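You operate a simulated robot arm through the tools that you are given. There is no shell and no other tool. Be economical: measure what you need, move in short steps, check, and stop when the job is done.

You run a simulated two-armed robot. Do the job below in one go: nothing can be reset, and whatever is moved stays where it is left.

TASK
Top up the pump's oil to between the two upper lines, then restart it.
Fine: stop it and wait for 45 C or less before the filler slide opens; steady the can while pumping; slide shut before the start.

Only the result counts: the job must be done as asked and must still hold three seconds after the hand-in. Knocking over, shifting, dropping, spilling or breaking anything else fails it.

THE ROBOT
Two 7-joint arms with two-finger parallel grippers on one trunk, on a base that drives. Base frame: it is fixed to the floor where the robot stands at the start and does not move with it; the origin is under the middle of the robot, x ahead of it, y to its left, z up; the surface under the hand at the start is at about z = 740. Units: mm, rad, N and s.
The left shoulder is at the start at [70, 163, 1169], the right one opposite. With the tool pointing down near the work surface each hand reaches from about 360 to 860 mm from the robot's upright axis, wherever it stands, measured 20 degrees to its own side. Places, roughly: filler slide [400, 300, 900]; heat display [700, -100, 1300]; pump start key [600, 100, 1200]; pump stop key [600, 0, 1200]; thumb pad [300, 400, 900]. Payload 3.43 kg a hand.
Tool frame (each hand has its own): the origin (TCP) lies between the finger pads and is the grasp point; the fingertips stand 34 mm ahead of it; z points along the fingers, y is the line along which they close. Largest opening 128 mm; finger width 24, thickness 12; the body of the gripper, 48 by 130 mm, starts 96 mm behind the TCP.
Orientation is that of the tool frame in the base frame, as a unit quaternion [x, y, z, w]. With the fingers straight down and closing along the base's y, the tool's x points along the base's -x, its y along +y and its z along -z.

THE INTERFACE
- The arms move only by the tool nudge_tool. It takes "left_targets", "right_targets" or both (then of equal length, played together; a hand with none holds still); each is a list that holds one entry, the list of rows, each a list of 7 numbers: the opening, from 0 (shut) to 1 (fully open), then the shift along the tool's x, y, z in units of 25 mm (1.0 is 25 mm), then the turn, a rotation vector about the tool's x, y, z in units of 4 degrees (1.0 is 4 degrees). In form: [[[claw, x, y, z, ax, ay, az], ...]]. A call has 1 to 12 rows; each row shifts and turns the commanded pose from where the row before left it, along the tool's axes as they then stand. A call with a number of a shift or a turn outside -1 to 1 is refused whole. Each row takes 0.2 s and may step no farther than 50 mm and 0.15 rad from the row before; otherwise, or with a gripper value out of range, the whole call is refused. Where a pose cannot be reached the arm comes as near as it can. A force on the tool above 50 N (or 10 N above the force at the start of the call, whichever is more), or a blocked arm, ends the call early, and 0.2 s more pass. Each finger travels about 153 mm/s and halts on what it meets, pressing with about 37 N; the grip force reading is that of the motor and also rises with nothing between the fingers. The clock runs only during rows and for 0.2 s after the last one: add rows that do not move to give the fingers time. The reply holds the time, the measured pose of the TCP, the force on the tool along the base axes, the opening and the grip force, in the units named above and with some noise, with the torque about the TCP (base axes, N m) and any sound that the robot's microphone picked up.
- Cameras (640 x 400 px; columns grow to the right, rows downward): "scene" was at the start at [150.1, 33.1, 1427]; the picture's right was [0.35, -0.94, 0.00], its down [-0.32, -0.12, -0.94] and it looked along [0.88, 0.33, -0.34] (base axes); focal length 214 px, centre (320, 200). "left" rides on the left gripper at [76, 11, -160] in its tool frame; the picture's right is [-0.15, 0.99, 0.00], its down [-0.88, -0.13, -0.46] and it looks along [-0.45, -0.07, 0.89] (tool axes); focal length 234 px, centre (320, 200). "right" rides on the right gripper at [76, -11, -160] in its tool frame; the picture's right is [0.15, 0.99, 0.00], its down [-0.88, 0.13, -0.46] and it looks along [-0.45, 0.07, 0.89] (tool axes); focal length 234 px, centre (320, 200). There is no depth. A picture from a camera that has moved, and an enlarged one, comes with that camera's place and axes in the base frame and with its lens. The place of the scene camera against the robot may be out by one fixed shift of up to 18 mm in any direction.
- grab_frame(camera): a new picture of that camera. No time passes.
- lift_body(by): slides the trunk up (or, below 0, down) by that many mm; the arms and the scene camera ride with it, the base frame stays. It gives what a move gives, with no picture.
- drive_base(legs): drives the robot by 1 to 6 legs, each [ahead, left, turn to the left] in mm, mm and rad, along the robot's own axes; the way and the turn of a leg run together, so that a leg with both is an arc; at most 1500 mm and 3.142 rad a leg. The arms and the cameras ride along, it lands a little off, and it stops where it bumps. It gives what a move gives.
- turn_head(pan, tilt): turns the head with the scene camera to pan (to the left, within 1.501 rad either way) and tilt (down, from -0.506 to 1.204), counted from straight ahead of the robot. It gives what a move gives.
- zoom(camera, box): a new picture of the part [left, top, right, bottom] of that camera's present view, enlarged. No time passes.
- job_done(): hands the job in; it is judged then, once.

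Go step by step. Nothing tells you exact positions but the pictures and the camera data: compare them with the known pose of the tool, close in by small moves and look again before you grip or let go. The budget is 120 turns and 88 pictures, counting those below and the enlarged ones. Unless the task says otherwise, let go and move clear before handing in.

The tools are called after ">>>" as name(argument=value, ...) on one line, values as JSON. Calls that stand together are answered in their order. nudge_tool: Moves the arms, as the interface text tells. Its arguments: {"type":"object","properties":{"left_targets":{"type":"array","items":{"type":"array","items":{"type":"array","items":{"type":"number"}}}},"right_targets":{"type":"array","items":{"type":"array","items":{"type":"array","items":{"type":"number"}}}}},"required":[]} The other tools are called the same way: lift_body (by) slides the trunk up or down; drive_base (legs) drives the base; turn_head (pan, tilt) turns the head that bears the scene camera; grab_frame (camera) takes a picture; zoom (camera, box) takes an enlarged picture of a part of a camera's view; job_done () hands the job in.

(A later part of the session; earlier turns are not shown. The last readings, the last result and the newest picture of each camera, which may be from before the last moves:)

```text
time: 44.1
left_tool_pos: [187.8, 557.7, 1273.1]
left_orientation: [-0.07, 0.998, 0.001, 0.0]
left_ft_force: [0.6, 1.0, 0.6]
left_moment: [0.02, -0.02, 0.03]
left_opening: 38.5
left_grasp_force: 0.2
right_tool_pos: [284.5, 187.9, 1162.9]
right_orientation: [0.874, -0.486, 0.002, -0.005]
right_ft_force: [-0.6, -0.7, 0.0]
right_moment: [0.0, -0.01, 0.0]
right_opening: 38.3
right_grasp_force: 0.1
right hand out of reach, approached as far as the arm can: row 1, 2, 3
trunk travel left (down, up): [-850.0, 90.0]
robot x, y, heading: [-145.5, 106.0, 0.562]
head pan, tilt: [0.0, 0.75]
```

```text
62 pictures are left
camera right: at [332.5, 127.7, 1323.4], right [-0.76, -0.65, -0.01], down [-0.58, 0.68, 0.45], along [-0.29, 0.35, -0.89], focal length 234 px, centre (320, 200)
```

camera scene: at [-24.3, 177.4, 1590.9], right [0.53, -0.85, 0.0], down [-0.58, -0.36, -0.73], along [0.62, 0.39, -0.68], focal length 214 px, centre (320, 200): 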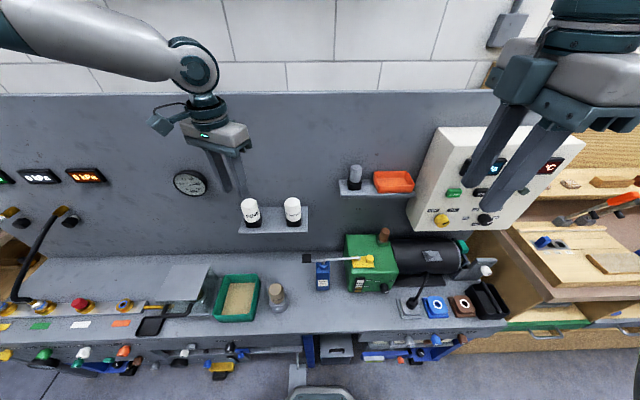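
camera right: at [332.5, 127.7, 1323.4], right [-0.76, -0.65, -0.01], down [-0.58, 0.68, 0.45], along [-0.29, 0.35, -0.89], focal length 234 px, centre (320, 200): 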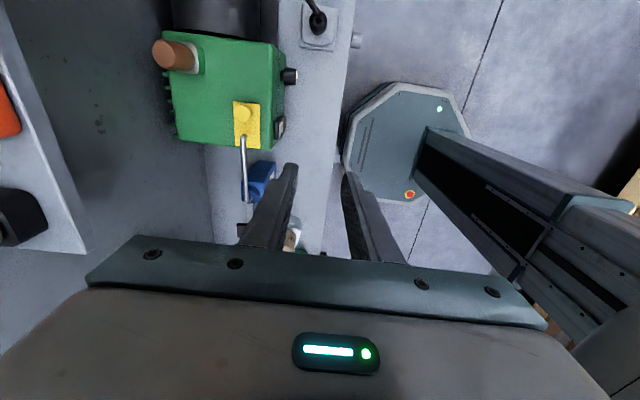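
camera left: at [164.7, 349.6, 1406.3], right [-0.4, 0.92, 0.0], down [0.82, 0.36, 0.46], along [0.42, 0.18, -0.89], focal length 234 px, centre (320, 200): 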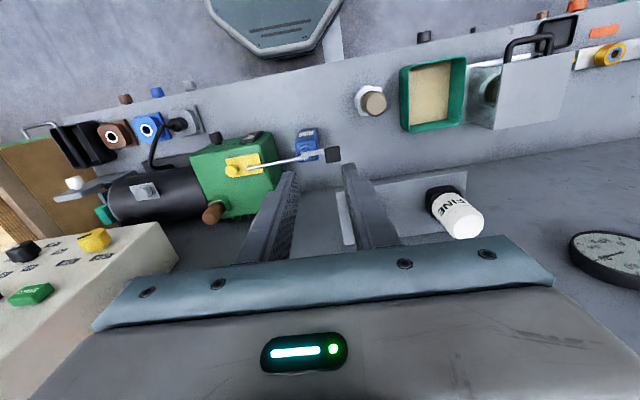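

Extending doesn't move the hand at all, so the yaw itself sits at a wrist limit. I'll turn the yaw back by 48° and try again.

>>> nudge_tool(right_targets=[[[0.3, 0, 0, 0, 0, 0, 1], [0.3, 0, 0, 0, 0, 0, 1], [0.3, 0, 0, 0, 0, 0, 1], [0.3, 0, 0, 0, 0, 0, 1], [0.3, 0, 0, 0, 0, 0, 1], [0.3, 0, 0, 0, 0, 0, 1], [0.3, 0, 0, 0, 0, 0, 1], [0.3, 0, 0, 0, 0, 0, 1], [0.3, 0, 0, 0, 0, 0, 1], [0.3, 0, 0, 0, 0, 0, 1], [0.3, 0, 0, 0, 0, 0, 1], [0.3, 0, 0, 0, 0, 0, 1]]])

>>> nudge_tool(right_targets=[[[0.3, -0.7, -0.7, 0, 0, 0, 0], [0.3, -0.7, -0.7, 0, 0, 0, 0], [0.3, -0.7, -0.7, 0, 0, 0, 0]]])

```text
time: 46.7
left_tool_pos: [188.7, 557.9, 1272.4]
left_orientation: [-0.069, 0.998, 0.0, 0.0]
left_ft_force: [-0.9, -0.4, 0.0]
left_moment: [0.01, -0.01, -0.05]
left_opening: 38.4
left_grasp_force: 0.1
right_tool_pos: [285.7, 189.9, 1162.8]
right_orientation: [-0.601, 0.799, 0.0, 0.005]
right_ft_force: [-0.4, 0.0, -0.9]
right_moment: [-0.04, -0.03, 0.02]
right_opening: 38.5
right_grasp_force: 0.1
trunk travel left (down, up): [-850.0, 90.0]
robot x, y, heading: [-151.2, 108.7, 0.56]
head pan, tilt: [0.0, 0.75]
```

```text
time: 47.5
left_tool_pos: [188.2, 557.3, 1273.3]
left_orientation: [-0.07, 0.998, 0.001, -0.001]
left_ft_force: [0.5, -0.3, 0.2]
left_moment: [0.02, 0.0, 0.0]
left_opening: 38.3
left_grasp_force: 0.1
right_tool_pos: [350.5, 226.9, 1163.0]
right_orientation: [-0.602, 0.799, 0.001, 0.005]
right_ft_force: [0.4, -0.2, 0.0]
right_moment: [0.04, -0.04, 0.02]
right_opening: 38.4
right_grasp_force: 0.1
trunk travel left (down, up): [-850.0, 90.0]
robot x, y, heading: [-151.9, 106.5, 0.559]
head pan, tilt: [0.0, 0.75]
```

That worked, so a yaw of about 42° is fine for a diagonal pinch. I'll move over the knob now.

>>> nudge_tool(right_targets=[[[0.3, -0.117, -0.242, 0.82, 0, 0, 0], [0.3, -0.117, -0.242, 0.82, 0, 0, 0], [0.3, -0.117, -0.242, 0.82, 0, 0, 0], [0.3, -0.117, -0.242, 0.82, 0, 0, 0], [0.3, -0.117, -0.242, 0.82, 0, 0, 0]]])

>>> grab_frame(camera="right")

>>> grab_frame(camera="scene")

```text
time: 48.7
left_tool_pos: [187.3, 557.7, 1274.1]
left_orientation: [-0.069, 0.998, 0.0, 0.0]
left_ft_force: [0.3, -0.2, 0.2]
left_moment: [-0.03, -0.01, 0.0]
left_opening: 38.4
left_grasp_force: 0.0
right_tool_pos: [383.7, 231.9, 1059.1]
right_orientation: [-0.602, 0.799, 0.001, 0.005]
right_ft_force: [-0.7, 0.8, 0.2]
right_moment: [-0.01, 0.02, -0.03]
right_opening: 38.5
right_grasp_force: 0.0
trunk travel left (down, up): [-850.0, 90.0]
robot x, y, heading: [-148.0, 106.4, 0.557]
head pan, tilt: [0.0, 0.75]
```

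```text
61 pictures are left
camera right: at [372.5, 154.5, 1219.3], right [-0.99, 0.13, -0.01], down [0.11, 0.88, 0.46], along [0.07, 0.46, -0.89], focal length 234 px, centre (320, 200)
```

right: 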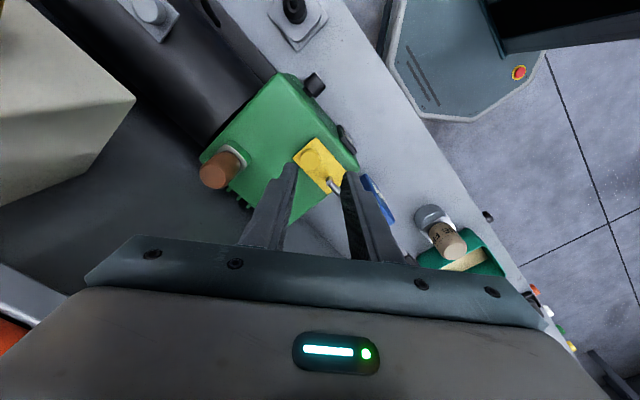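

```text
60 pictures are left
camera scene: at [-23.7, 177.2, 1590.9], right [0.53, -0.85, 0.0], down [-0.58, -0.36, -0.73], along [0.62, 0.39, -0.68], focal length 214 px, centre (320, 200)
```

scene: 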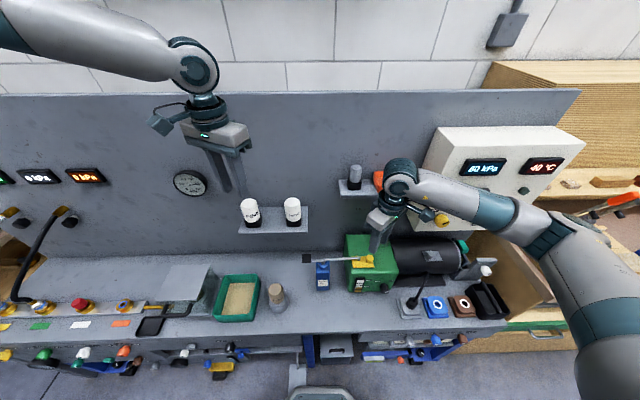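

>>> zoom(camera="right", box=[240, 60, 400, 220])

>>> zoom(camera="scene", box=[280, 150, 600, 310])

```text
2.50 times, centred on (320, 140) of right
camera zoom: at [372.5, 154.5, 1219.3], right [-0.99, 0.13, -0.01], down [0.11, 0.88, 0.46], along [0.07, 0.46, -0.89], focal length 585 px, centre (320, 350)
```

zoom: 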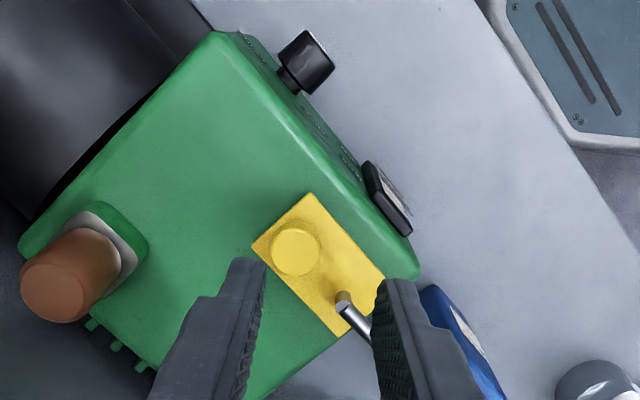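

```text
2.00 times, centred on (440, 230) of scene
camera zoom: at [-23.7, 177.2, 1590.9], right [0.53, -0.85, 0.0], down [-0.58, -0.36, -0.73], along [0.62, 0.39, -0.68], focal length 429 px, centre (80, 140)
```

zoom: 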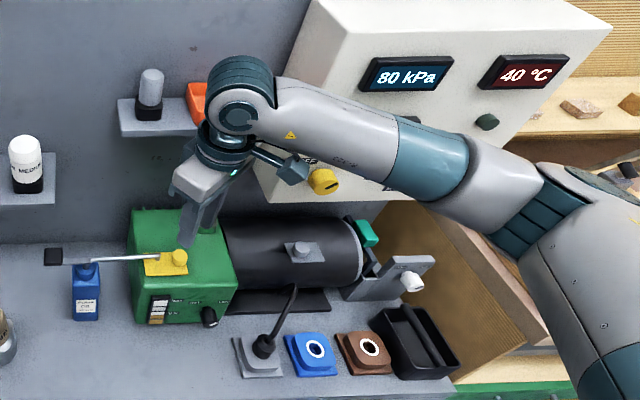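

The display reads 40 °C, so the slide may be opened. The knob is at about f = 463, r = 12, top z ≈ 954; I'll line up and lower further.

>>> nudge_tool(right_targets=[[[0.33, -0.184, -0.244, 0.9, 0, 0, 0], [0.33, -0.184, -0.244, 0.9, 0, 0, 0]]])

>>> zoom(camera="right", box=[240, 90, 400, 220])

>>> zoom(camera="scene", box=[320, 220, 420, 300])

```text
time: 49.3
left_tool_pos: [188.3, 558.4, 1272.3]
left_orientation: [-0.07, 0.998, 0.001, 0.0]
left_ft_force: [0.4, -0.5, -0.3]
left_moment: [-0.01, 0.02, 0.02]
left_opening: 38.4
left_grasp_force: 0.1
right_tool_pos: [398.5, 239.0, 1017.0]
right_orientation: [-0.602, 0.799, 0.0, 0.004]
right_ft_force: [0.2, -0.5, -0.5]
right_moment: [-0.01, 0.0, 0.0]
right_opening: 42.3
right_grasp_force: 0.0
trunk travel left (down, up): [-850.0, 90.0]
robot x, y, heading: [-145.3, 104.3, 0.561]
head pan, tilt: [0.0, 0.75]
```

```text
3.08 times, centred on (320, 155) of right
camera zoom: at [386.6, 161.0, 1176.2], right [-0.99, 0.13, -0.01], down [0.11, 0.88, 0.46], along [0.07, 0.46, -0.89], focal length 720 px, centre (320, 338)
```

zoom: 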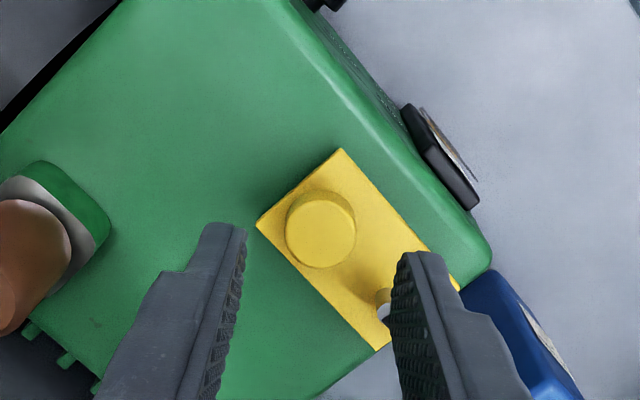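

```text
5.00 times, centred on (370, 260) of scene
camera zoom: at [-23.5, 177.4, 1590.9], right [0.53, -0.85, 0.0], down [-0.58, -0.36, -0.73], along [0.62, 0.39, -0.68], focal length 1072 px, centre (70, -100)
```

zoom: 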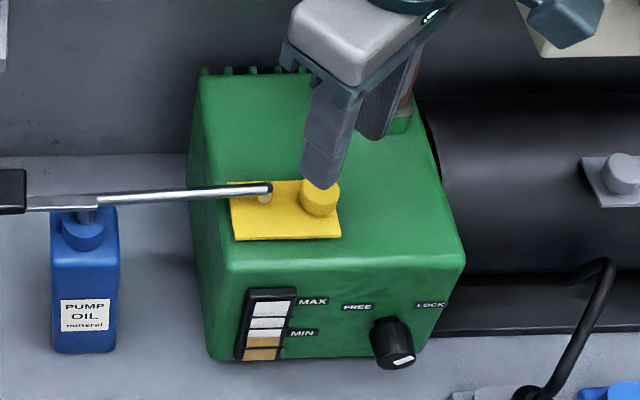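

The knob is centred between the fingers and the spout clears them. I'll lower about 40 mm around the knob.

>>> nudge_tool(right_targets=[[[0.33, 0, 0, 0.6, 0, 0, 0], [0.33, 0, 0, 0.5, 0, 0, 0], [0.33, 0, 0, 0.5, 0, 0, 0]]])

>>> zoom(camera="right", box=[240, 90, 400, 220])

>>> zoom(camera="scene", box=[320, 220, 420, 300])

```text
time: 50.1
left_tool_pos: [187.5, 557.2, 1273.9]
left_orientation: [-0.07, 0.998, 0.001, 0.0]
left_ft_force: [-0.4, -0.4, -0.3]
left_moment: [0.0, -0.01, 0.0]
left_opening: 38.5
left_grasp_force: 0.1
right_tool_pos: [398.5, 239.1, 976.7]
right_orientation: [-0.602, 0.799, 0.0, 0.005]
right_ft_force: [-0.3, 0.8, -0.5]
right_moment: [-0.01, 0.0, 0.0]
right_opening: 41.9
right_grasp_force: 0.1
trunk travel left (down, up): [-850.0, 90.0]
robot x, y, heading: [-148.3, 105.2, 0.559]
head pan, tilt: [0.0, 0.75]
```

```text
3.08 times, centred on (320, 155) of right
camera zoom: at [386.6, 161.4, 1135.8], right [-0.99, 0.13, -0.01], down [0.11, 0.88, 0.46], along [0.07, 0.46, -0.89], focal length 720 px, centre (320, 338)
```

zoom: 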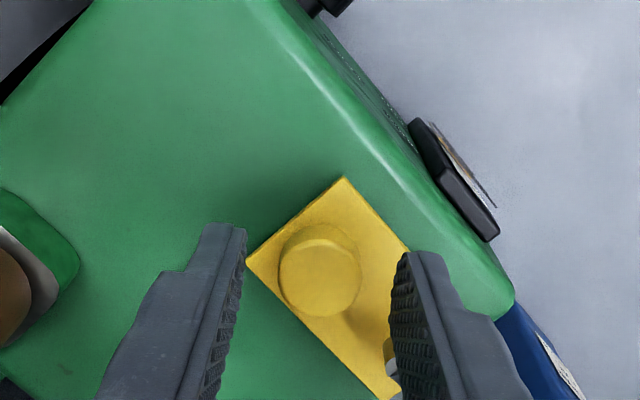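

```text
5.00 times, centred on (370, 260) of scene
camera zoom: at [-24.4, 177.3, 1591.0], right [0.53, -0.85, 0.0], down [-0.58, -0.36, -0.73], along [0.62, 0.39, -0.68], focal length 1072 px, centre (70, -100)
```

zoom: 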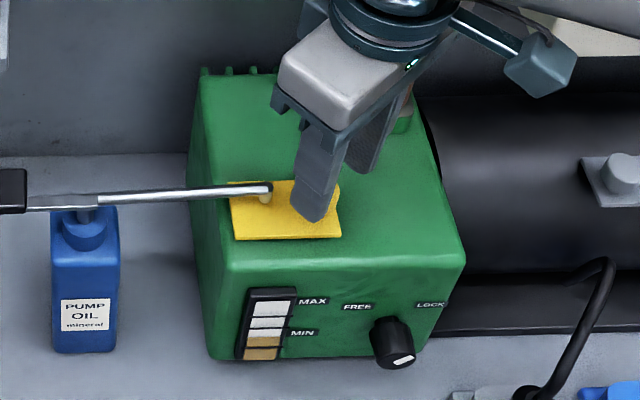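

The fingertips are just at the knob's top. I'll lower another 10 mm, watching the force.

>>> nudge_tool(right_targets=[[[0.33, 0, 0, 0.2, 0, 0, 0], [0.33, 0, 0, 0.2, 0, 0, 0]]])

>>> zoom(camera="scene", box=[345, 235, 395, 275])

```text
time: 50.7
left_tool_pos: [188.3, 557.2, 1272.5]
left_orientation: [-0.07, 0.998, 0.001, 0.001]
left_ft_force: [-0.8, 0.7, 0.2]
left_moment: [-0.01, 0.02, 0.01]
left_opening: 38.4
left_grasp_force: 0.1
right_tool_pos: [399.1, 238.3, 966.4]
right_orientation: [-0.602, 0.799, 0.0, 0.005]
right_ft_force: [0.3, 0.0, 0.9]
right_moment: [-0.01, 0.04, -0.01]
right_opening: 42.2
right_grasp_force: 0.1
trunk travel left (down, up): [-850.0, 90.0]
robot x, y, heading: [-148.7, 105.6, 0.565]
head pan, tilt: [0.0, 0.75]
```

```text
10.00 times, centred on (370, 255) of scene
camera zoom: at [-24.2, 177.2, 1591.0], right [0.53, -0.85, 0.0], down [-0.58, -0.36, -0.73], along [0.62, 0.39, -0.68], focal length 2145 px, centre (-180, -350)
```

zoom: 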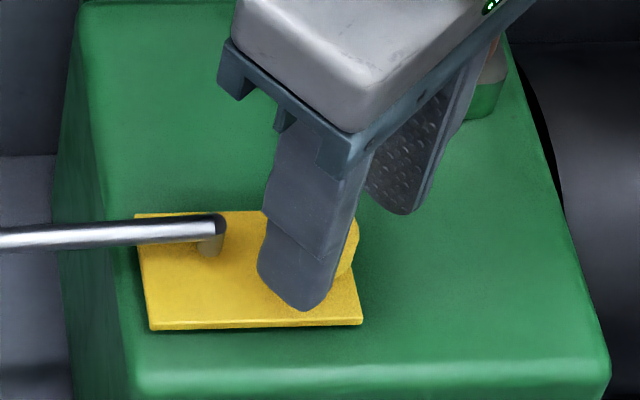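

The tip overlaps the knob now, so I'll close the grip.

>>> nudge_tool(right_targets=[[[0.12, 0, 0, 0, 0, 0, 0], [0, 0, 0, 0, 0, 0, 0], [0, 0, 0, 0, 0, 0, 0]]])

```text
time: 51.5
left_tool_pos: [187.3, 557.0, 1273.1]
left_orientation: [-0.07, 0.998, 0.001, 0.0]
left_ft_force: [0.9, 0.5, -0.4]
left_moment: [0.0, 0.01, -0.02]
left_opening: 38.4
left_grasp_force: 0.1
right_tool_pos: [397.7, 238.6, 965.3]
right_orientation: [-0.602, 0.799, 0.0, 0.005]
right_ft_force: [-2.7, -2.6, -2.3]
right_moment: [-0.1, 0.22, 0.11]
right_opening: 24.5
right_grasp_force: 44.5
trunk travel left (down, up): [-850.0, 90.0]
robot x, y, heading: [-148.6, 105.4, 0.555]
head pan, tilt: [0.0, 0.75]
```

The knob is gripped at 24.5 mm. I'll try sliding it right along the wall direction.

>>> nudge_tool(right_targets=[[[0, 0.133, -0.15, 0, 0, 0, 0], [0, 0.133, -0.15, 0, 0, 0, 0], [0, 0.133, -0.15, 0, 0, 0, 0]]])

>>> zoom(camera="scene", box=[335, 230, 405, 286])

```text
time: 52.3
left_tool_pos: [188.1, 558.2, 1272.9]
left_orientation: [-0.07, 0.998, 0.001, 0.0]
left_ft_force: [-0.1, -0.9, 0.1]
left_moment: [0.01, -0.01, 0.02]
left_opening: 38.3
left_grasp_force: 0.0
right_tool_pos: [405.4, 227.8, 964.5]
right_orientation: [-0.602, 0.799, 0.0, 0.005]
right_ft_force: [-2.9, -0.2, -5.0]
right_moment: [-0.12, 0.16, 0.11]
right_opening: 24.5
right_grasp_force: 44.8
trunk travel left (down, up): [-850.0, 90.0]
robot x, y, heading: [-149.8, 106.8, 0.561]
head pan, tilt: [0.0, 0.75]
```

```text
7.14 times, centred on (370, 258) of scene
camera zoom: at [-23.9, 177.3, 1590.9], right [0.53, -0.85, 0.0], down [-0.58, -0.36, -0.73], along [0.62, 0.39, -0.68], focal length 1532 px, centre (-37, -214)
```

zoom: 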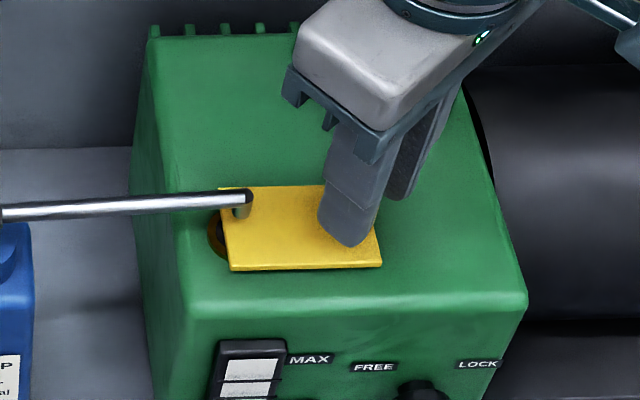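

The slide moves and the filler hole is appearing, so I'll continue until it is fully open.

>>> nudge_tool(right_targets=[[[0, 0.133, -0.15, 0, 0, 0, 0], [0, 0.133, -0.15, 0, 0, 0, 0], [0, 0.133, -0.15, 0, 0, 0, 0], [0, 0.133, -0.15, 0, 0, 0, 0], [0, 0.133, -0.15, 0, 0, 0, 0], [0, 0.133, -0.15, 0, 0, 0, 0], [0, 0.133, -0.15, 0, 0, 0, 0]]])

>>> zoom(camera="scene", box=[335, 230, 405, 286])

```text
time: 53.9
left_tool_pos: [186.8, 561.5, 1272.5]
left_orientation: [-0.071, 0.997, 0.0, 0.0]
left_ft_force: [-0.6, -0.1, -0.5]
left_moment: [-0.02, 0.02, 0.01]
left_opening: 38.4
left_grasp_force: 0.1
right_tool_pos: [424.0, 201.2, 964.5]
right_orientation: [-0.603, 0.798, 0.002, 0.006]
right_ft_force: [-6.8, 17.1, -6.6]
right_moment: [0.8, 0.23, 0.2]
right_opening: 24.8
right_grasp_force: 44.6
trunk travel left (down, up): [-850.0, 90.0]
robot x, y, heading: [-156.2, 110.0, 0.566]
head pan, tilt: [0.0, 0.75]
```

```text
7.14 times, centred on (370, 258) of scene
camera zoom: at [-25.4, 181.1, 1590.7], right [0.53, -0.85, 0.0], down [-0.58, -0.37, -0.73], along [0.62, 0.39, -0.68], focal length 1532 px, centre (-37, -214)
```

zoom: 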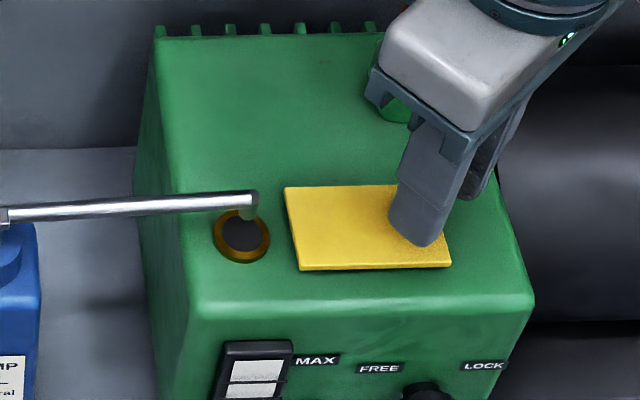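

The slide is fully open, hole uncovered, with the spout tip above it. I'll release and lift clear, then look at the can and pad from above.

>>> nudge_tool(right_targets=[[[0.15, 0, 0, 0, 0, 0, 0], [0.35, 0, 0, 0, 0, 0, 0], [0.35, 0, 0, 0, 0, 0, 0], [0.35, 0, 0, -0.5, 0, 0, 0], [0.35, 0, 0, -1, 0, 0, 0], [0.35, 0, 0, -1, 0, 0, 0], [0.35, 0, 0, -1, 0, 0, 0], [0.35, 0, 0, -1, 0, 0, 0], [0.35, 0, 0, -1, 0, 0, 0]]])

>>> nudge_tool(right_targets=[[[0.35, 0.5, 0.5, 0, 0, 0, 1], [0.35, 0.5, 0.5, 0, 0, 0, 1], [0.35, 0.5, 0.5, 0, 0, 0, 1], [0.35, 0, 0.5, 0, 0, 0, 1], [0.35, 0, 0, 0, 0, 0, 1], [0.35, 0, 0, 0, 0, 0, 1], [0.35, 0, 0, 0, 0, 0, 1], [0.35, 0, 0, 0, 0, 0, 1], [0.35, 0, 0, 0, 0, 0, 1], [0.35, 0, 0, 0, 0, 0, 1], [0.35, 0, 0, 0, 0, 0, 0.4]]])

>>> grab_frame(camera="right")

>>> zoom(camera="scene", box=[290, 220, 410, 310])

```text
time: 55.9
left_tool_pos: [188.0, 558.4, 1272.1]
left_orientation: [-0.069, 0.998, 0.001, 0.0]
left_ft_force: [-0.3, 0.6, -0.5]
left_moment: [0.0, -0.04, 0.05]
left_opening: 38.3
left_grasp_force: 0.0
right_tool_pos: [422.2, 195.0, 1104.8]
right_orientation: [-0.602, 0.799, 0.0, 0.006]
right_ft_force: [-0.5, 0.6, -0.5]
right_moment: [-0.03, -0.01, -0.03]
right_opening: 44.8
right_grasp_force: 0.0
trunk travel left (down, up): [-850.0, 90.0]
robot x, y, heading: [-146.3, 106.0, 0.566]
head pan, tilt: [0.0, 0.75]
```

```text
time: 58.3
left_tool_pos: [187.9, 559.1, 1273.0]
left_orientation: [-0.07, 0.998, 0.001, 0.0]
left_ft_force: [-0.4, 0.4, -0.9]
left_moment: [-0.01, -0.01, 0.02]
left_opening: 38.2
left_grasp_force: 0.0
right_tool_pos: [363.4, 177.6, 1102.5]
right_orientation: [-0.278, 0.961, 0.002, 0.005]
right_ft_force: [0.2, 0.5, -0.3]
right_moment: [-0.01, -0.02, 0.02]
right_opening: 44.9
right_grasp_force: 0.1
trunk travel left (down, up): [-850.0, 90.0]
robot x, y, heading: [-150.9, 107.5, 0.564]
head pan, tilt: [0.0, 0.75]
```

```text
50 pictures are left
camera right: at [305.3, 126.5, 1262.5], right [-0.65, 0.76, 0.0], down [0.67, 0.58, 0.46], along [0.35, 0.3, -0.89], focal length 234 px, centre (320, 200)
```

right: 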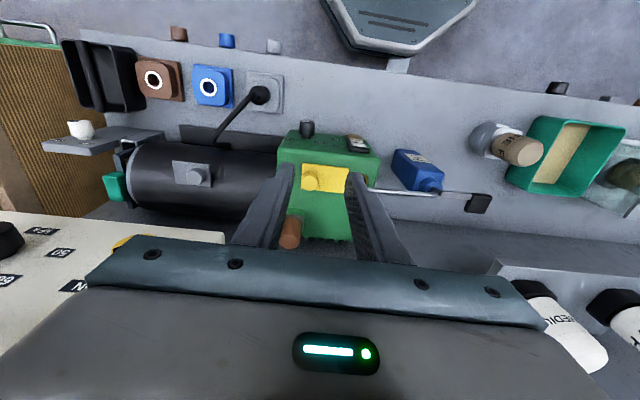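

```text
4.44 times, centred on (350, 265) of scene
camera zoom: at [-24.2, 177.2, 1590.9], right [0.53, -0.85, 0.0], down [-0.58, -0.36, -0.73], along [0.62, 0.39, -0.68], focal length 953 px, centre (187, -89)
```

zoom: 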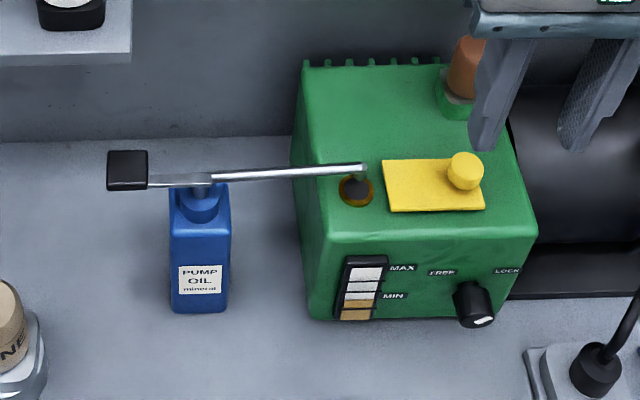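

I can see the can, the pad and the open filler. I'll test how far left the right arm reaches at this height with this wrist yaw.

>>> nudge_tool(right_targets=[[[0.6, 0, 0.9, 0, 0, 0, 0], [0.6, 0, 0.9, 0, 0, 0, 0], [0.6, 0, 0.9, 0, 0, 0, 0], [0.6, 0, 0.9, 0, 0, 0, 0], [0.6, 0, 0.9, 0, 0, 0, 0], [0.6, 0, 0.9, 0, 0, 0, 0], [0.6, 0, 0.9, 0, 0, 0, 0], [0.6, 0, 0.9, 0, 0, 0, 0]]])

>>> nudge_tool(right_targets=[[[0.6, 0, 0, 0, 0, -1, 0], [0.6, 0, 0, 0, 0, -1, 0], [0.6, 0, 0, 0, 0, -1, 0], [0.6, 0, 0, 0, 0, -1, 0], [0.6, 0, 0, 0, 0, -1, 0], [0.6, 0, 0, 0, 0, -1, 0], [0.6, 0, 0, 0, 0, -1, 0], [0.6, 0, 0, 0, 0, -1, 0], [0.6, 0, 0, 0, 0, -1, 0], [0.6, 0, 0, 0, 0, -1, 0], [0.6, 0, 0, 0, 0, -1, 0]]])

```text
time: 60.1
left_tool_pos: [188.3, 558.4, 1270.8]
left_orientation: [-0.069, 0.998, 0.001, -0.001]
left_ft_force: [0.3, -0.3, -1.2]
left_moment: [-0.02, 0.01, 0.0]
left_opening: 38.4
left_grasp_force: 0.1
right_tool_pos: [267.8, 331.1, 1104.2]
right_orientation: [-0.279, 0.96, 0.003, 0.005]
right_ft_force: [-0.3, -0.3, 0.0]
right_moment: [-0.02, -0.03, 0.02]
right_opening: 76.5
right_grasp_force: 0.1
trunk travel left (down, up): [-850.0, 90.0]
robot x, y, heading: [-146.9, 105.2, 0.562]
head pan, tilt: [0.0, 0.75]
```

```text
time: 62.5
left_tool_pos: [186.6, 557.7, 1273.5]
left_orientation: [-0.07, 0.998, 0.001, 0.001]
left_ft_force: [0.1, 0.0, -0.4]
left_moment: [0.03, 0.02, -0.02]
left_opening: 38.3
left_grasp_force: 0.0
right_tool_pos: [268.6, 332.0, 1103.5]
right_orientation: [-0.258, 0.888, 0.108, 0.365]
right_ft_force: [0.6, -0.6, -0.1]
right_moment: [-0.01, -0.03, 0.02]
right_opening: 76.6
right_grasp_force: 0.0
trunk travel left (down, up): [-850.0, 90.0]
robot x, y, heading: [-149.6, 105.0, 0.561]
head pan, tilt: [0.0, 0.75]
```

The right arm reaches it fine, with the tool now tilted 45° in front of the can. I'll look from here.

>>> grab_frame(camera="right")

```text
48 pictures are left
camera right: at [133.7, 232.2, 1164.4], right [-0.62, 0.78, -0.1], down [0.19, 0.27, 0.94], along [0.76, 0.56, -0.32], focal length 234 px, centre (320, 200)
```

right: 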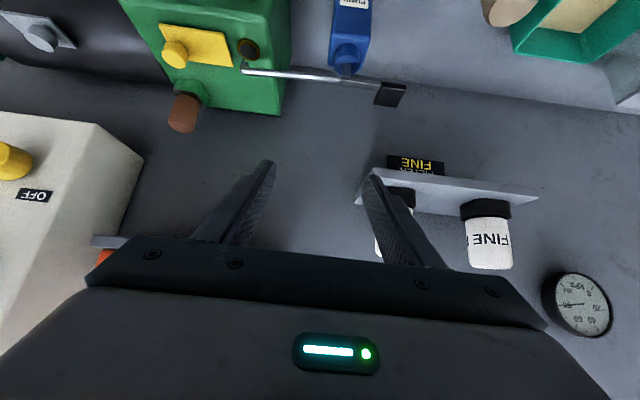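

The can is at about f = 447, r = -140. I'll drop the right hand to a pre-grasp position in front of and above the can body.

>>> nudge_tool(right_targets=[[[0.6, 1, 0.02, 0.58, 0, 0, 0], [0.6, 1, 0.02, 0.58, 0, 0, 0], [0.6, 1, 0.02, 0.58, 0, 0, 0], [0.6, 1, 0.02, 0.58, 0, 0, 0], [0.6, 1, 0.02, 0.58, 0, 0, 0], [0.6, 1, 0.02, 0.58, 0, 0, 0]]])

>>> grab_frame(camera="right")

>>> zoom(camera="scene", box=[260, 200, 420, 320])

```text
time: 63.9
left_tool_pos: [188.3, 557.3, 1272.3]
left_orientation: [-0.07, 0.998, 0.001, 0.001]
left_ft_force: [-0.8, 0.6, 0.0]
left_moment: [-0.01, 0.01, 0.01]
left_opening: 38.5
left_grasp_force: 0.0
right_tool_pos: [228.2, 308.1, 935.8]
right_orientation: [-0.258, 0.888, 0.107, 0.364]
right_ft_force: [0.3, -0.5, -0.4]
right_moment: [0.0, -0.02, 0.0]
right_opening: 76.7
right_grasp_force: 0.0
trunk travel left (down, up): [-850.0, 90.0]
robot x, y, heading: [-147.3, 110.5, 0.562]
head pan, tilt: [0.0, 0.75]
```

```text
47 pictures are left
camera right: at [94.1, 209.0, 996.8], right [-0.62, 0.78, -0.1], down [0.19, 0.27, 0.94], along [0.76, 0.56, -0.32], focal length 234 px, centre (320, 200)
```

right: 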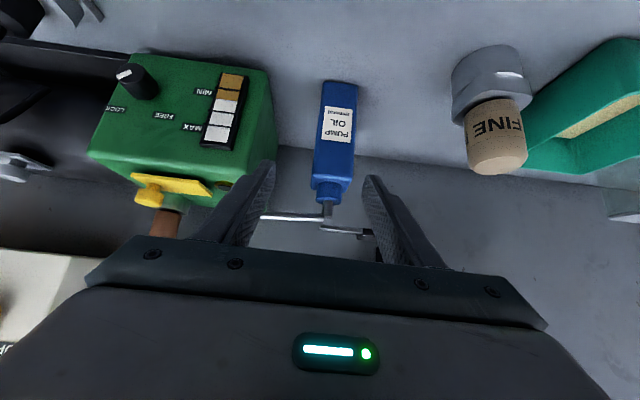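

```text
3.33 times, centred on (340, 260) of scene
camera zoom: at [-24.3, 177.5, 1591.0], right [0.53, -0.85, 0.0], down [-0.58, -0.36, -0.73], along [0.62, 0.39, -0.68], focal length 715 px, centre (253, 0)
```

zoom: 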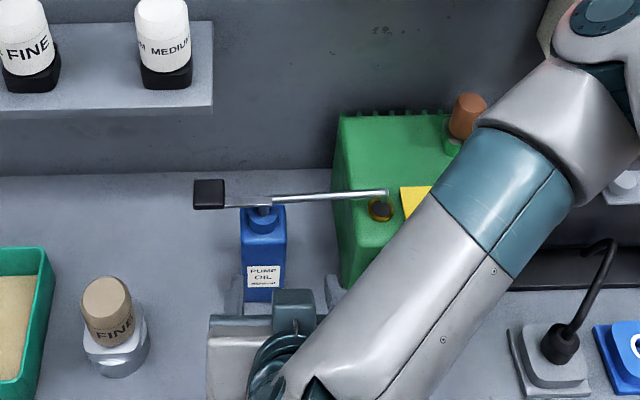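

The view confirms the bench at z ≈ 740 and the can front at f ≈ 439, with the can about 17 mm left of my hand axis. I'll correct sideways and go halfway in.

>>> nudge_tool(right_targets=[[[0.6, 0, 0.64, 0, 0, 0, 0], [0.6, 0, 0, 0.8, 0, 0, 0], [0.6, 0, 0, 0.8, 0, 0, 0], [0.6, 0, 0, 0.8, 0, 0, 0]]])

>>> grab_frame(camera="right")

```text
time: 64.9
left_tool_pos: [186.9, 557.1, 1272.3]
left_orientation: [-0.07, 0.998, 0.0, 0.0]
left_ft_force: [-0.7, 0.5, -0.7]
left_moment: [-0.03, -0.01, 0.0]
left_opening: 38.4
left_grasp_force: 0.1
right_tool_pos: [255.2, 345.3, 893.5]
right_orientation: [-0.258, 0.888, 0.106, 0.364]
right_ft_force: [0.1, 0.5, -0.3]
right_moment: [0.02, -0.03, 0.0]
right_opening: 76.6
right_grasp_force: 0.1
trunk travel left (down, up): [-850.0, 90.0]
robot x, y, heading: [-150.8, 104.9, 0.565]
head pan, tilt: [0.0, 0.75]
```

```text
45 pictures are left
camera right: at [120.5, 246.0, 954.4], right [-0.62, 0.78, -0.1], down [0.19, 0.27, 0.94], along [0.76, 0.56, -0.32], focal length 234 px, centre (320, 200)
```

right: 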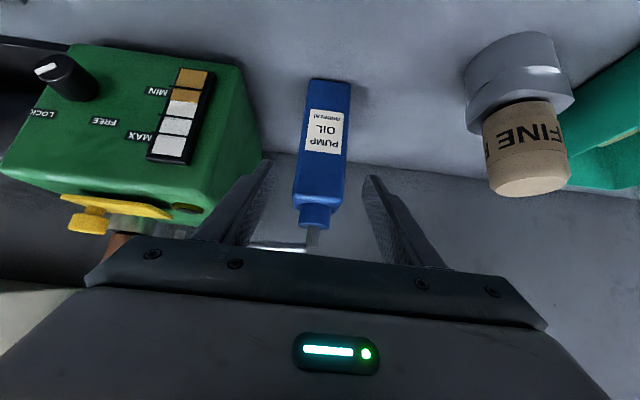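

The can is centred between the fingers. I'll go in the rest of the way.

>>> nudge_tool(right_targets=[[[0.6, 0, 0, 0.9, 0, 0, 0], [0.6, 0, 0, 0.9, 0, 0, 0], [0.6, 0, 0, 0.9, 0, 0, 0]]])

>>> grab_frame(camera="right")

```text
time: 65.7
left_tool_pos: [187.0, 557.0, 1272.4]
left_orientation: [-0.07, 0.998, 0.001, 0.0]
left_ft_force: [-0.1, -0.3, -0.7]
left_moment: [0.0, 0.01, 0.04]
left_opening: 38.2
left_grasp_force: 0.1
right_tool_pos: [294.6, 370.2, 845.0]
right_orientation: [-0.258, 0.888, 0.107, 0.364]
right_ft_force: [0.0, 0.3, -0.3]
right_moment: [-0.01, 0.0, 0.03]
right_opening: 76.6
right_grasp_force: 0.1
trunk travel left (down, up): [-850.0, 90.0]
robot x, y, heading: [-148.8, 105.8, 0.557]
head pan, tilt: [0.0, 0.75]
```

```text
44 pictures are left
camera right: at [161.1, 271.5, 906.3], right [-0.62, 0.78, -0.1], down [0.19, 0.27, 0.94], along [0.76, 0.56, -0.32], focal length 234 px, centre (320, 200)
```

right: 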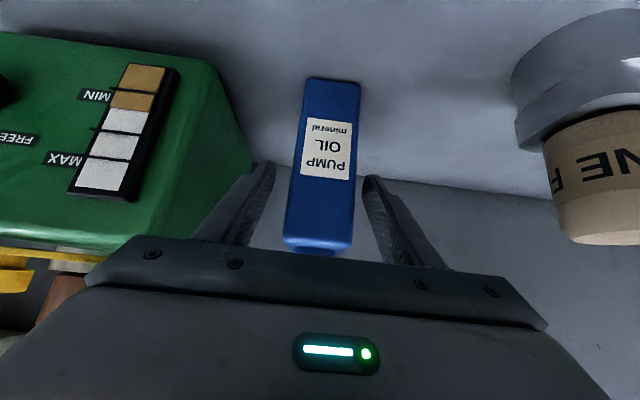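

The can is inside the grip but I'm about 3 mm off centre; I'll correct that and close gradually.

>>> nudge_tool(right_targets=[[[0.6, 0, 0.12, 0, 0, 0, 0], [0.45, 0, 0, 0, 0, 0, 0], [0.4, 0, 0, 0, 0, 0, 0]]])

>>> zoom(camera="right", box=[180, 60, 440, 260])

```text
time: 66.5
left_tool_pos: [187.4, 558.2, 1273.9]
left_orientation: [-0.069, 0.998, 0.002, 0.0]
left_ft_force: [-0.5, -0.3, -0.5]
left_moment: [-0.01, -0.01, -0.03]
left_opening: 38.4
left_grasp_force: 0.0
right_tool_pos: [292.1, 372.5, 846.1]
right_orientation: [-0.258, 0.889, 0.106, 0.364]
right_ft_force: [1.3, 0.5, -0.3]
right_moment: [0.02, 0.0, 0.02]
right_opening: 51.2
right_grasp_force: 0.9
trunk travel left (down, up): [-850.0, 90.0]
robot x, y, heading: [-150.7, 104.1, 0.559]
head pan, tilt: [0.0, 0.75]
```

```text
2.00 times, centred on (310, 160) of right
camera zoom: at [158.9, 273.7, 906.7], right [-0.62, 0.78, -0.1], down [0.19, 0.27, 0.94], along [0.76, 0.56, -0.32], focal length 468 px, centre (340, 280)
```

zoom: 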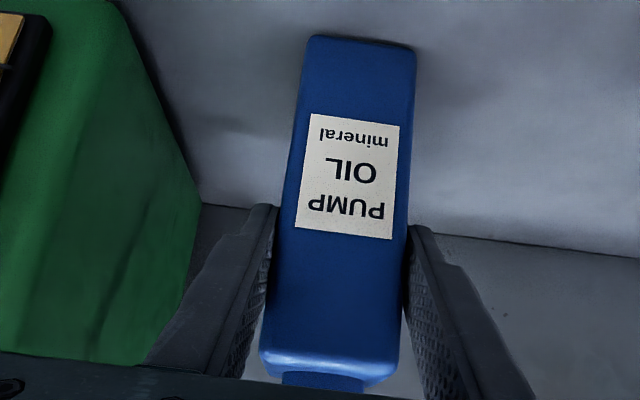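

Right finger just touches and the left has about a 2 mm gap. I'll shift by 1 mm and close.

>>> nudge_tool(right_targets=[[[0.4, 0, 0.05, 0, 0, 0, 0], [0.36, 0, 0, 0, 0, 0, 0], [0.3, 0, 0, 0, 0, 0, 0], [0, 0, 0, 0, 0, 0, 0]]])

>>> zoom(camera="right", box=[0, 40, 260, 240])

>>> zoom(camera="scene", box=[260, 200, 420, 320])

```text
time: 67.5
left_tool_pos: [188.2, 557.6, 1272.5]
left_orientation: [-0.069, 0.998, 0.001, -0.001]
left_ft_force: [0.2, -0.3, -0.4]
left_moment: [-0.01, 0.02, -0.01]
left_opening: 38.4
left_grasp_force: 0.0
right_tool_pos: [292.9, 373.7, 846.0]
right_orientation: [-0.257, 0.889, 0.106, 0.364]
right_ft_force: [0.5, -1.3, 1.1]
right_moment: [-0.12, -0.07, -0.01]
right_opening: 49.7
right_grasp_force: 37.1
trunk travel left (down, up): [-850.0, 90.0]
robot x, y, heading: [-149.3, 104.9, 0.561]
head pan, tilt: [0.0, 0.75]
```

```text
2.00 times, centred on (130, 140) of right
camera zoom: at [158.5, 274.6, 906.4], right [-0.62, 0.78, -0.1], down [0.19, 0.27, 0.94], along [0.76, 0.56, -0.32], focal length 468 px, centre (700, 320)
```

zoom: 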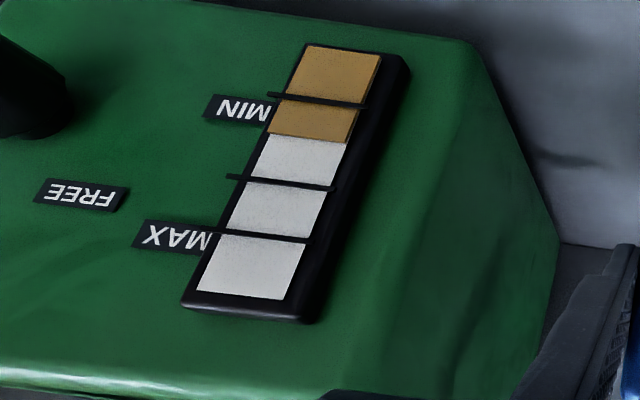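

```text
3.33 times, centred on (340, 260) of scene
camera zoom: at [-24.3, 177.2, 1591.0], right [0.53, -0.85, 0.0], down [-0.58, -0.36, -0.73], along [0.62, 0.39, -0.68], focal length 715 px, centre (253, 0)
```

zoom: 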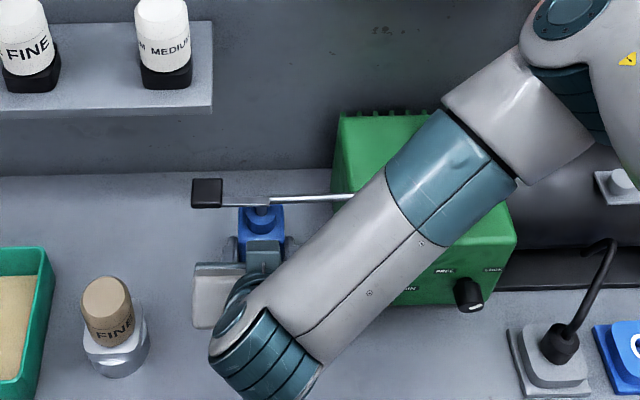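

Three lines are visible and the oil stands between MIN and the middle line, so the target is between the middle line and MAX. The can is held at 49.7 mm opening; now I'll turn the left hand inward and pitch it, to reach the pad.

>>> nudge_tool(left_targets=[[[0, 0, 0, 0, 0, 0, 1], [0, 0, 0, 0, 0, 0, 1], [0, 0, 0, 0, 0, 0, 1], [0, 0, 0, 0, 0, 0, 1], [0, 0, 0, 0, 0, 0, 1], [0, 0.5, 0, 0, 0, -1, 0], [0, 0.5, 0, 0, 0, -1, 0], [0, 0.5, 0, 0, 0, -1, 0], [0, 0.5, 0, 0, 0, -1, 0], [0, 0.5, 0, 0, 0, -1, 0], [0, 0.5, 0, 0, 0, -1, 0], [0, 0, 0, 0, 0, -1, 0]]])

```text
time: 70.1
left_tool_pos: [115.9, 574.1, 1260.9]
left_orientation: [0.101, 0.965, -0.023, 0.242]
left_ft_force: [0.1, 0.9, -0.2]
left_moment: [-0.01, -0.01, 0.02]
left_opening: 0.0
left_grasp_force: 33.2
right_tool_pos: [292.7, 373.9, 846.0]
right_orientation: [-0.258, 0.888, 0.107, 0.364]
right_ft_force: [-0.1, -1.3, 1.1]
right_moment: [0.03, 0.1, -0.01]
right_opening: 49.6
right_grasp_force: 37.2
trunk travel left (down, up): [-850.0, 90.0]
robot x, y, heading: [-148.8, 105.5, 0.558]
head pan, tilt: [0.0, 0.75]
```

>>> nudge_tool(left_targets=[[[0, -0.304, -0.602, 0.904, 0, 0, 0], [0, -0.304, -0.602, 0.904, 0, 0, 0], [0, -0.304, -0.602, 0.904, 0, 0, 0], [0, -0.304, -0.602, 0.904, 0, 0, 0], [0, -0.304, -0.602, 0.904, 0, 0, 0], [0, -0.304, -0.602, 0.904, 0, 0, 0], [0, -0.304, -0.602, 0.904, 0, 0, 0], [0, -0.304, -0.602, 0.904, 0, 0, 0]]])

>>> grab_frame(camera="left")

>>> grab_frame(camera="scene")

```text
time: 71.9
left_tool_pos: [222.9, 432.8, 1131.1]
left_orientation: [0.102, 0.965, -0.025, 0.24]
left_ft_force: [0.3, -0.2, -0.3]
left_moment: [-0.02, 0.02, -0.02]
left_opening: 0.1
left_grasp_force: 32.9
left hand out of reach, approached as far as the arm can: row 8
right_tool_pos: [293.4, 373.3, 845.5]
right_orientation: [-0.258, 0.888, 0.108, 0.364]
right_ft_force: [-0.6, 1.3, -0.5]
right_moment: [0.03, -0.07, 0.02]
right_opening: 49.7
right_grasp_force: 37.0
trunk travel left (down, up): [-850.0, 90.0]
robot x, y, heading: [-151.2, 107.6, 0.561]
head pan, tilt: [0.0, 0.75]
```

```text
40 pictures are left
camera left: at [87.0, 472.5, 1237.2], right [0.33, 0.94, 0.07], down [0.52, -0.25, 0.82], along [0.78, -0.23, -0.57], focal length 234 px, centre (320, 200)
```

left: 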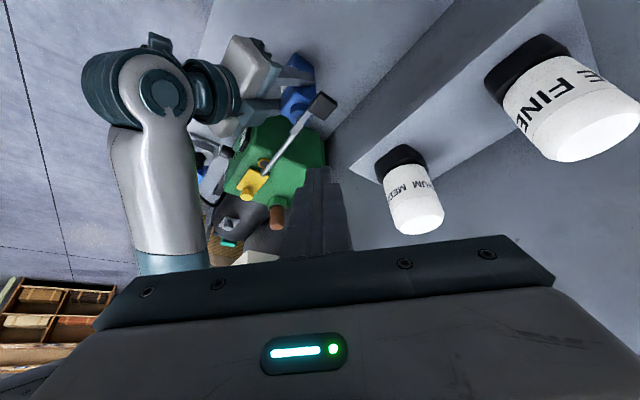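

```text
39 pictures are left
camera scene: at [-23.8, 177.3, 1591.0], right [0.53, -0.85, 0.0], down [-0.58, -0.36, -0.73], along [0.62, 0.39, -0.68], focal length 214 px, centre (320, 200)
```

scene: 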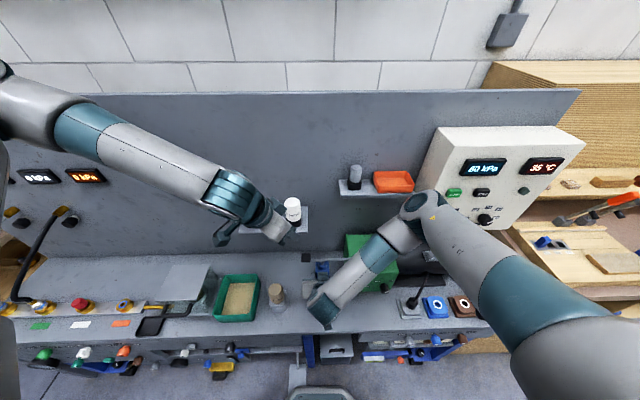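

The left hand got to within about 30 mm of the pad before its limit. I'll pitch it more, so the wrist stays back, and go on to a point just above the pad.

>>> nudge_tool(left_targets=[[[0, 0, 0, 0, 0, -1, 0], [0, 0, 0, 0, 0, -1, 0], [0, 0, 0, 0, 0, -1, 0], [0, 0, 0, 0, 0, -1, 0]]])

>>> nudge_tool(left_targets=[[[0, 0.434, 0, 0.816, 0, 0, 0], [0, 0.434, 0, 0.816, 0, 0, 0], [0, 0.434, 0, 0.816, 0, 0, 0], [0, 0.434, 0, 0.816, 0, 0, 0]]])

>>> grab_frame(camera="left")

>>> zoom(camera="scene", box=[240, 190, 400, 310])

```text
time: 72.9
left_tool_pos: [223.7, 431.4, 1132.6]
left_orientation: [0.097, 0.922, -0.039, 0.373]
left_ft_force: [0.5, 0.8, -0.2]
left_moment: [0.03, 0.04, 0.0]
left_opening: 0.0
left_grasp_force: 33.2
right_tool_pos: [293.2, 372.8, 845.6]
right_orientation: [-0.258, 0.888, 0.107, 0.364]
right_ft_force: [0.7, -0.5, 2.0]
right_moment: [0.07, -0.06, -0.05]
right_opening: 49.8
right_grasp_force: 36.7
trunk travel left (down, up): [-850.0, 90.0]
robot x, y, heading: [-155.1, 105.9, 0.563]
head pan, tilt: [0.0, 0.75]
```

```text
time: 73.9
left_tool_pos: [229.7, 469.4, 1083.6]
left_orientation: [0.097, 0.923, -0.038, 0.371]
left_ft_force: [-0.1, -0.2, -0.2]
left_moment: [0.01, -0.02, 0.0]
left_opening: 0.0
left_grasp_force: 33.0
left hand out of reach, approached as far as the arm can: row 1, 2, 3, 4
right_tool_pos: [291.3, 374.2, 845.4]
right_orientation: [-0.258, 0.889, 0.106, 0.364]
right_ft_force: [0.0, -1.5, 1.1]
right_moment: [0.04, 0.07, -0.04]
right_opening: 49.8
right_grasp_force: 37.1
trunk travel left (down, up): [-850.0, 90.0]
robot x, y, heading: [-146.9, 106.5, 0.56]
head pan, tilt: [0.0, 0.75]
```

```text
38 pictures are left
camera left: at [69.7, 515.3, 1146.1], right [0.31, 0.95, 0.1], down [0.28, -0.19, 0.94], along [0.91, -0.26, -0.33], focal length 234 px, centre (320, 200)
```

left: 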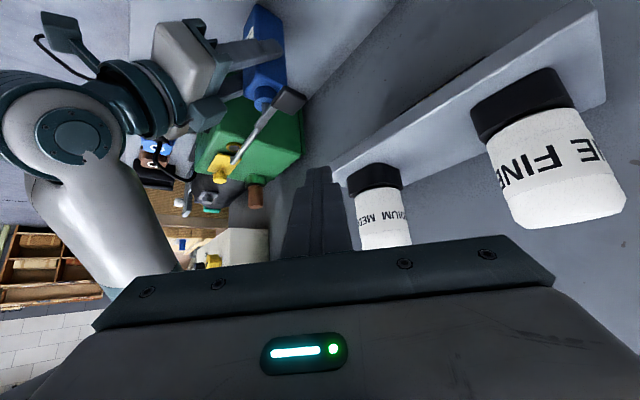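

```text
3.33 times, centred on (320, 250) of scene
camera zoom: at [-24.6, 177.5, 1591.0], right [0.53, -0.85, 0.0], down [-0.58, -0.36, -0.73], along [0.62, 0.39, -0.68], focal length 715 px, centre (320, 33)
```

zoom: 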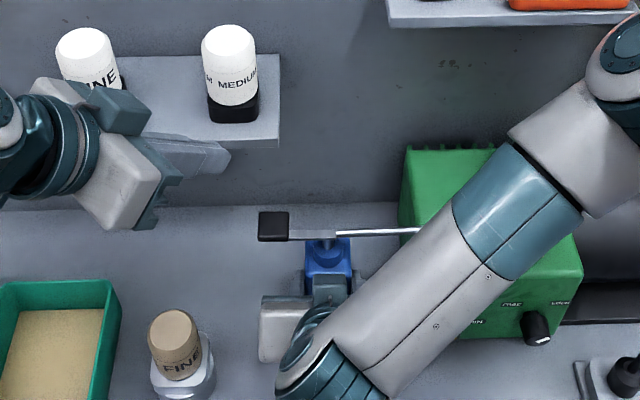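

The left arm keeps being pushed outward at this depth. I'll release the can, back both hands off, and shift the base right and back with the trunk lower, which gives both arms a better stance.

>>> nudge_tool(right_targets=[[[0.4, 0, 0, 0, 0, 0, 0], [0.5, 0, 0, 0, 0, 0, 0], [0.6, 0, 0, 0, 0, 0, 0], [0.6, 0, 0, -0.6, 0, 0, 0], [0.6, 0, 0, -1, 0, 0, 0], [0.6, 0, 0, -1, 0, 0, 0], [0.6, 0, 0, -1, 0, 0, 0], [0.6, 0, 0, -1, 0, 0, 0], [0.6, -0.7, 0, -0.7, 0, 0, 0], [0.6, -0.7, 0, -0.7, 0, 0, 0], [0.6, -0.7, 0, -0.7, 0, 0, 0], [0.6, -0.7, 0, -0.7, 0, 0, 0]]], left_targets=[[[0, 0, 0, -0.6, 0, 0, 0], [0, 0, 0, -0.6, 0, 0, 0], [0, 0, 0, -0.6, 0, 0, 0], [0, 0, 0, -0.6, 0, 0, 0], [0, 0, 0, -0.6, 0, 0, 0], [0, -0.5, 0, -0.5, 0, 0, 0], [0, -0.5, 0, -0.5, 0, 0, 0], [0, -0.5, 0, -0.5, 0, 0, 0], [0, -0.5, 0, -0.5, 0, 0, 0], [0, 0, 0, 0, 0, 0, 0], [0, 0, 0, 0, 0, 0, 0], [0, 0, 0, 0, 0, 0, 0]]])

>>> drive_base(legs=[[-70, 0, 0], [0, -80, 0]])

>>> grab_frame(camera="scene")

```text
time: 76.5
left_tool_pos: [198.2, 492.8, 1205.3]
left_orientation: [0.096, 0.922, -0.037, 0.373]
left_ft_force: [-0.9, 0.4, -0.5]
left_moment: [0.04, -0.02, 0.02]
left_opening: 0.0
left_grasp_force: 33.0
left hand out of reach, approached as far as the arm can: row 4, 5, 6, 8
right_tool_pos: [224.6, 330.9, 1023.9]
right_orientation: [-0.258, 0.888, 0.107, 0.365]
right_ft_force: [-0.2, -0.1, 0.5]
right_moment: [-0.01, 0.02, -0.04]
right_opening: 77.1
right_grasp_force: 0.1
trunk travel left (down, up): [-850.0, 90.0]
robot x, y, heading: [-150.2, 105.2, 0.56]
head pan, tilt: [0.0, 0.75]
```

```text
time: 78.1
left_tool_pos: [179.2, 392.2, 1205.3]
left_orientation: [0.096, 0.922, -0.04, 0.374]
left_ft_force: [0.3, 0.1, 0.1]
left_moment: [-0.03, -0.03, -0.04]
left_opening: 0.0
left_grasp_force: 33.0
right_tool_pos: [206.3, 229.8, 1024.0]
right_orientation: [-0.258, 0.888, 0.105, 0.365]
right_ft_force: [-0.1, 0.5, -0.5]
right_moment: [-0.02, -0.01, -0.05]
right_opening: 76.8
right_grasp_force: 0.0
trunk travel left (down, up): [-850.0, 90.0]
robot x, y, heading: [-162.8, -0.5, 0.556]
head pan, tilt: [0.0, 0.75]
```

```text
36 pictures are left
camera scene: at [-44.1, 78.2, 1590.8], right [0.53, -0.85, 0.0], down [-0.58, -0.36, -0.73], along [0.62, 0.39, -0.68], focal length 214 px, centre (320, 200)
```

scene: 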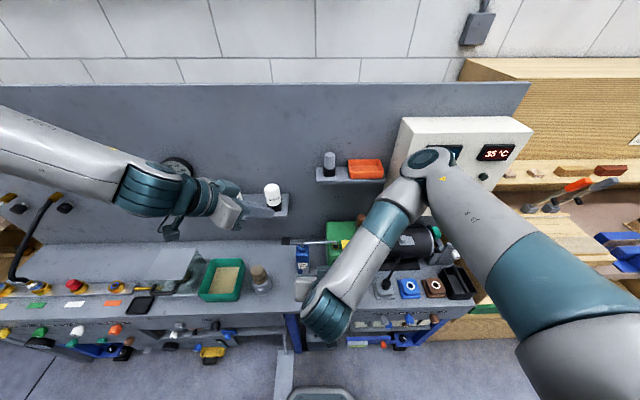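

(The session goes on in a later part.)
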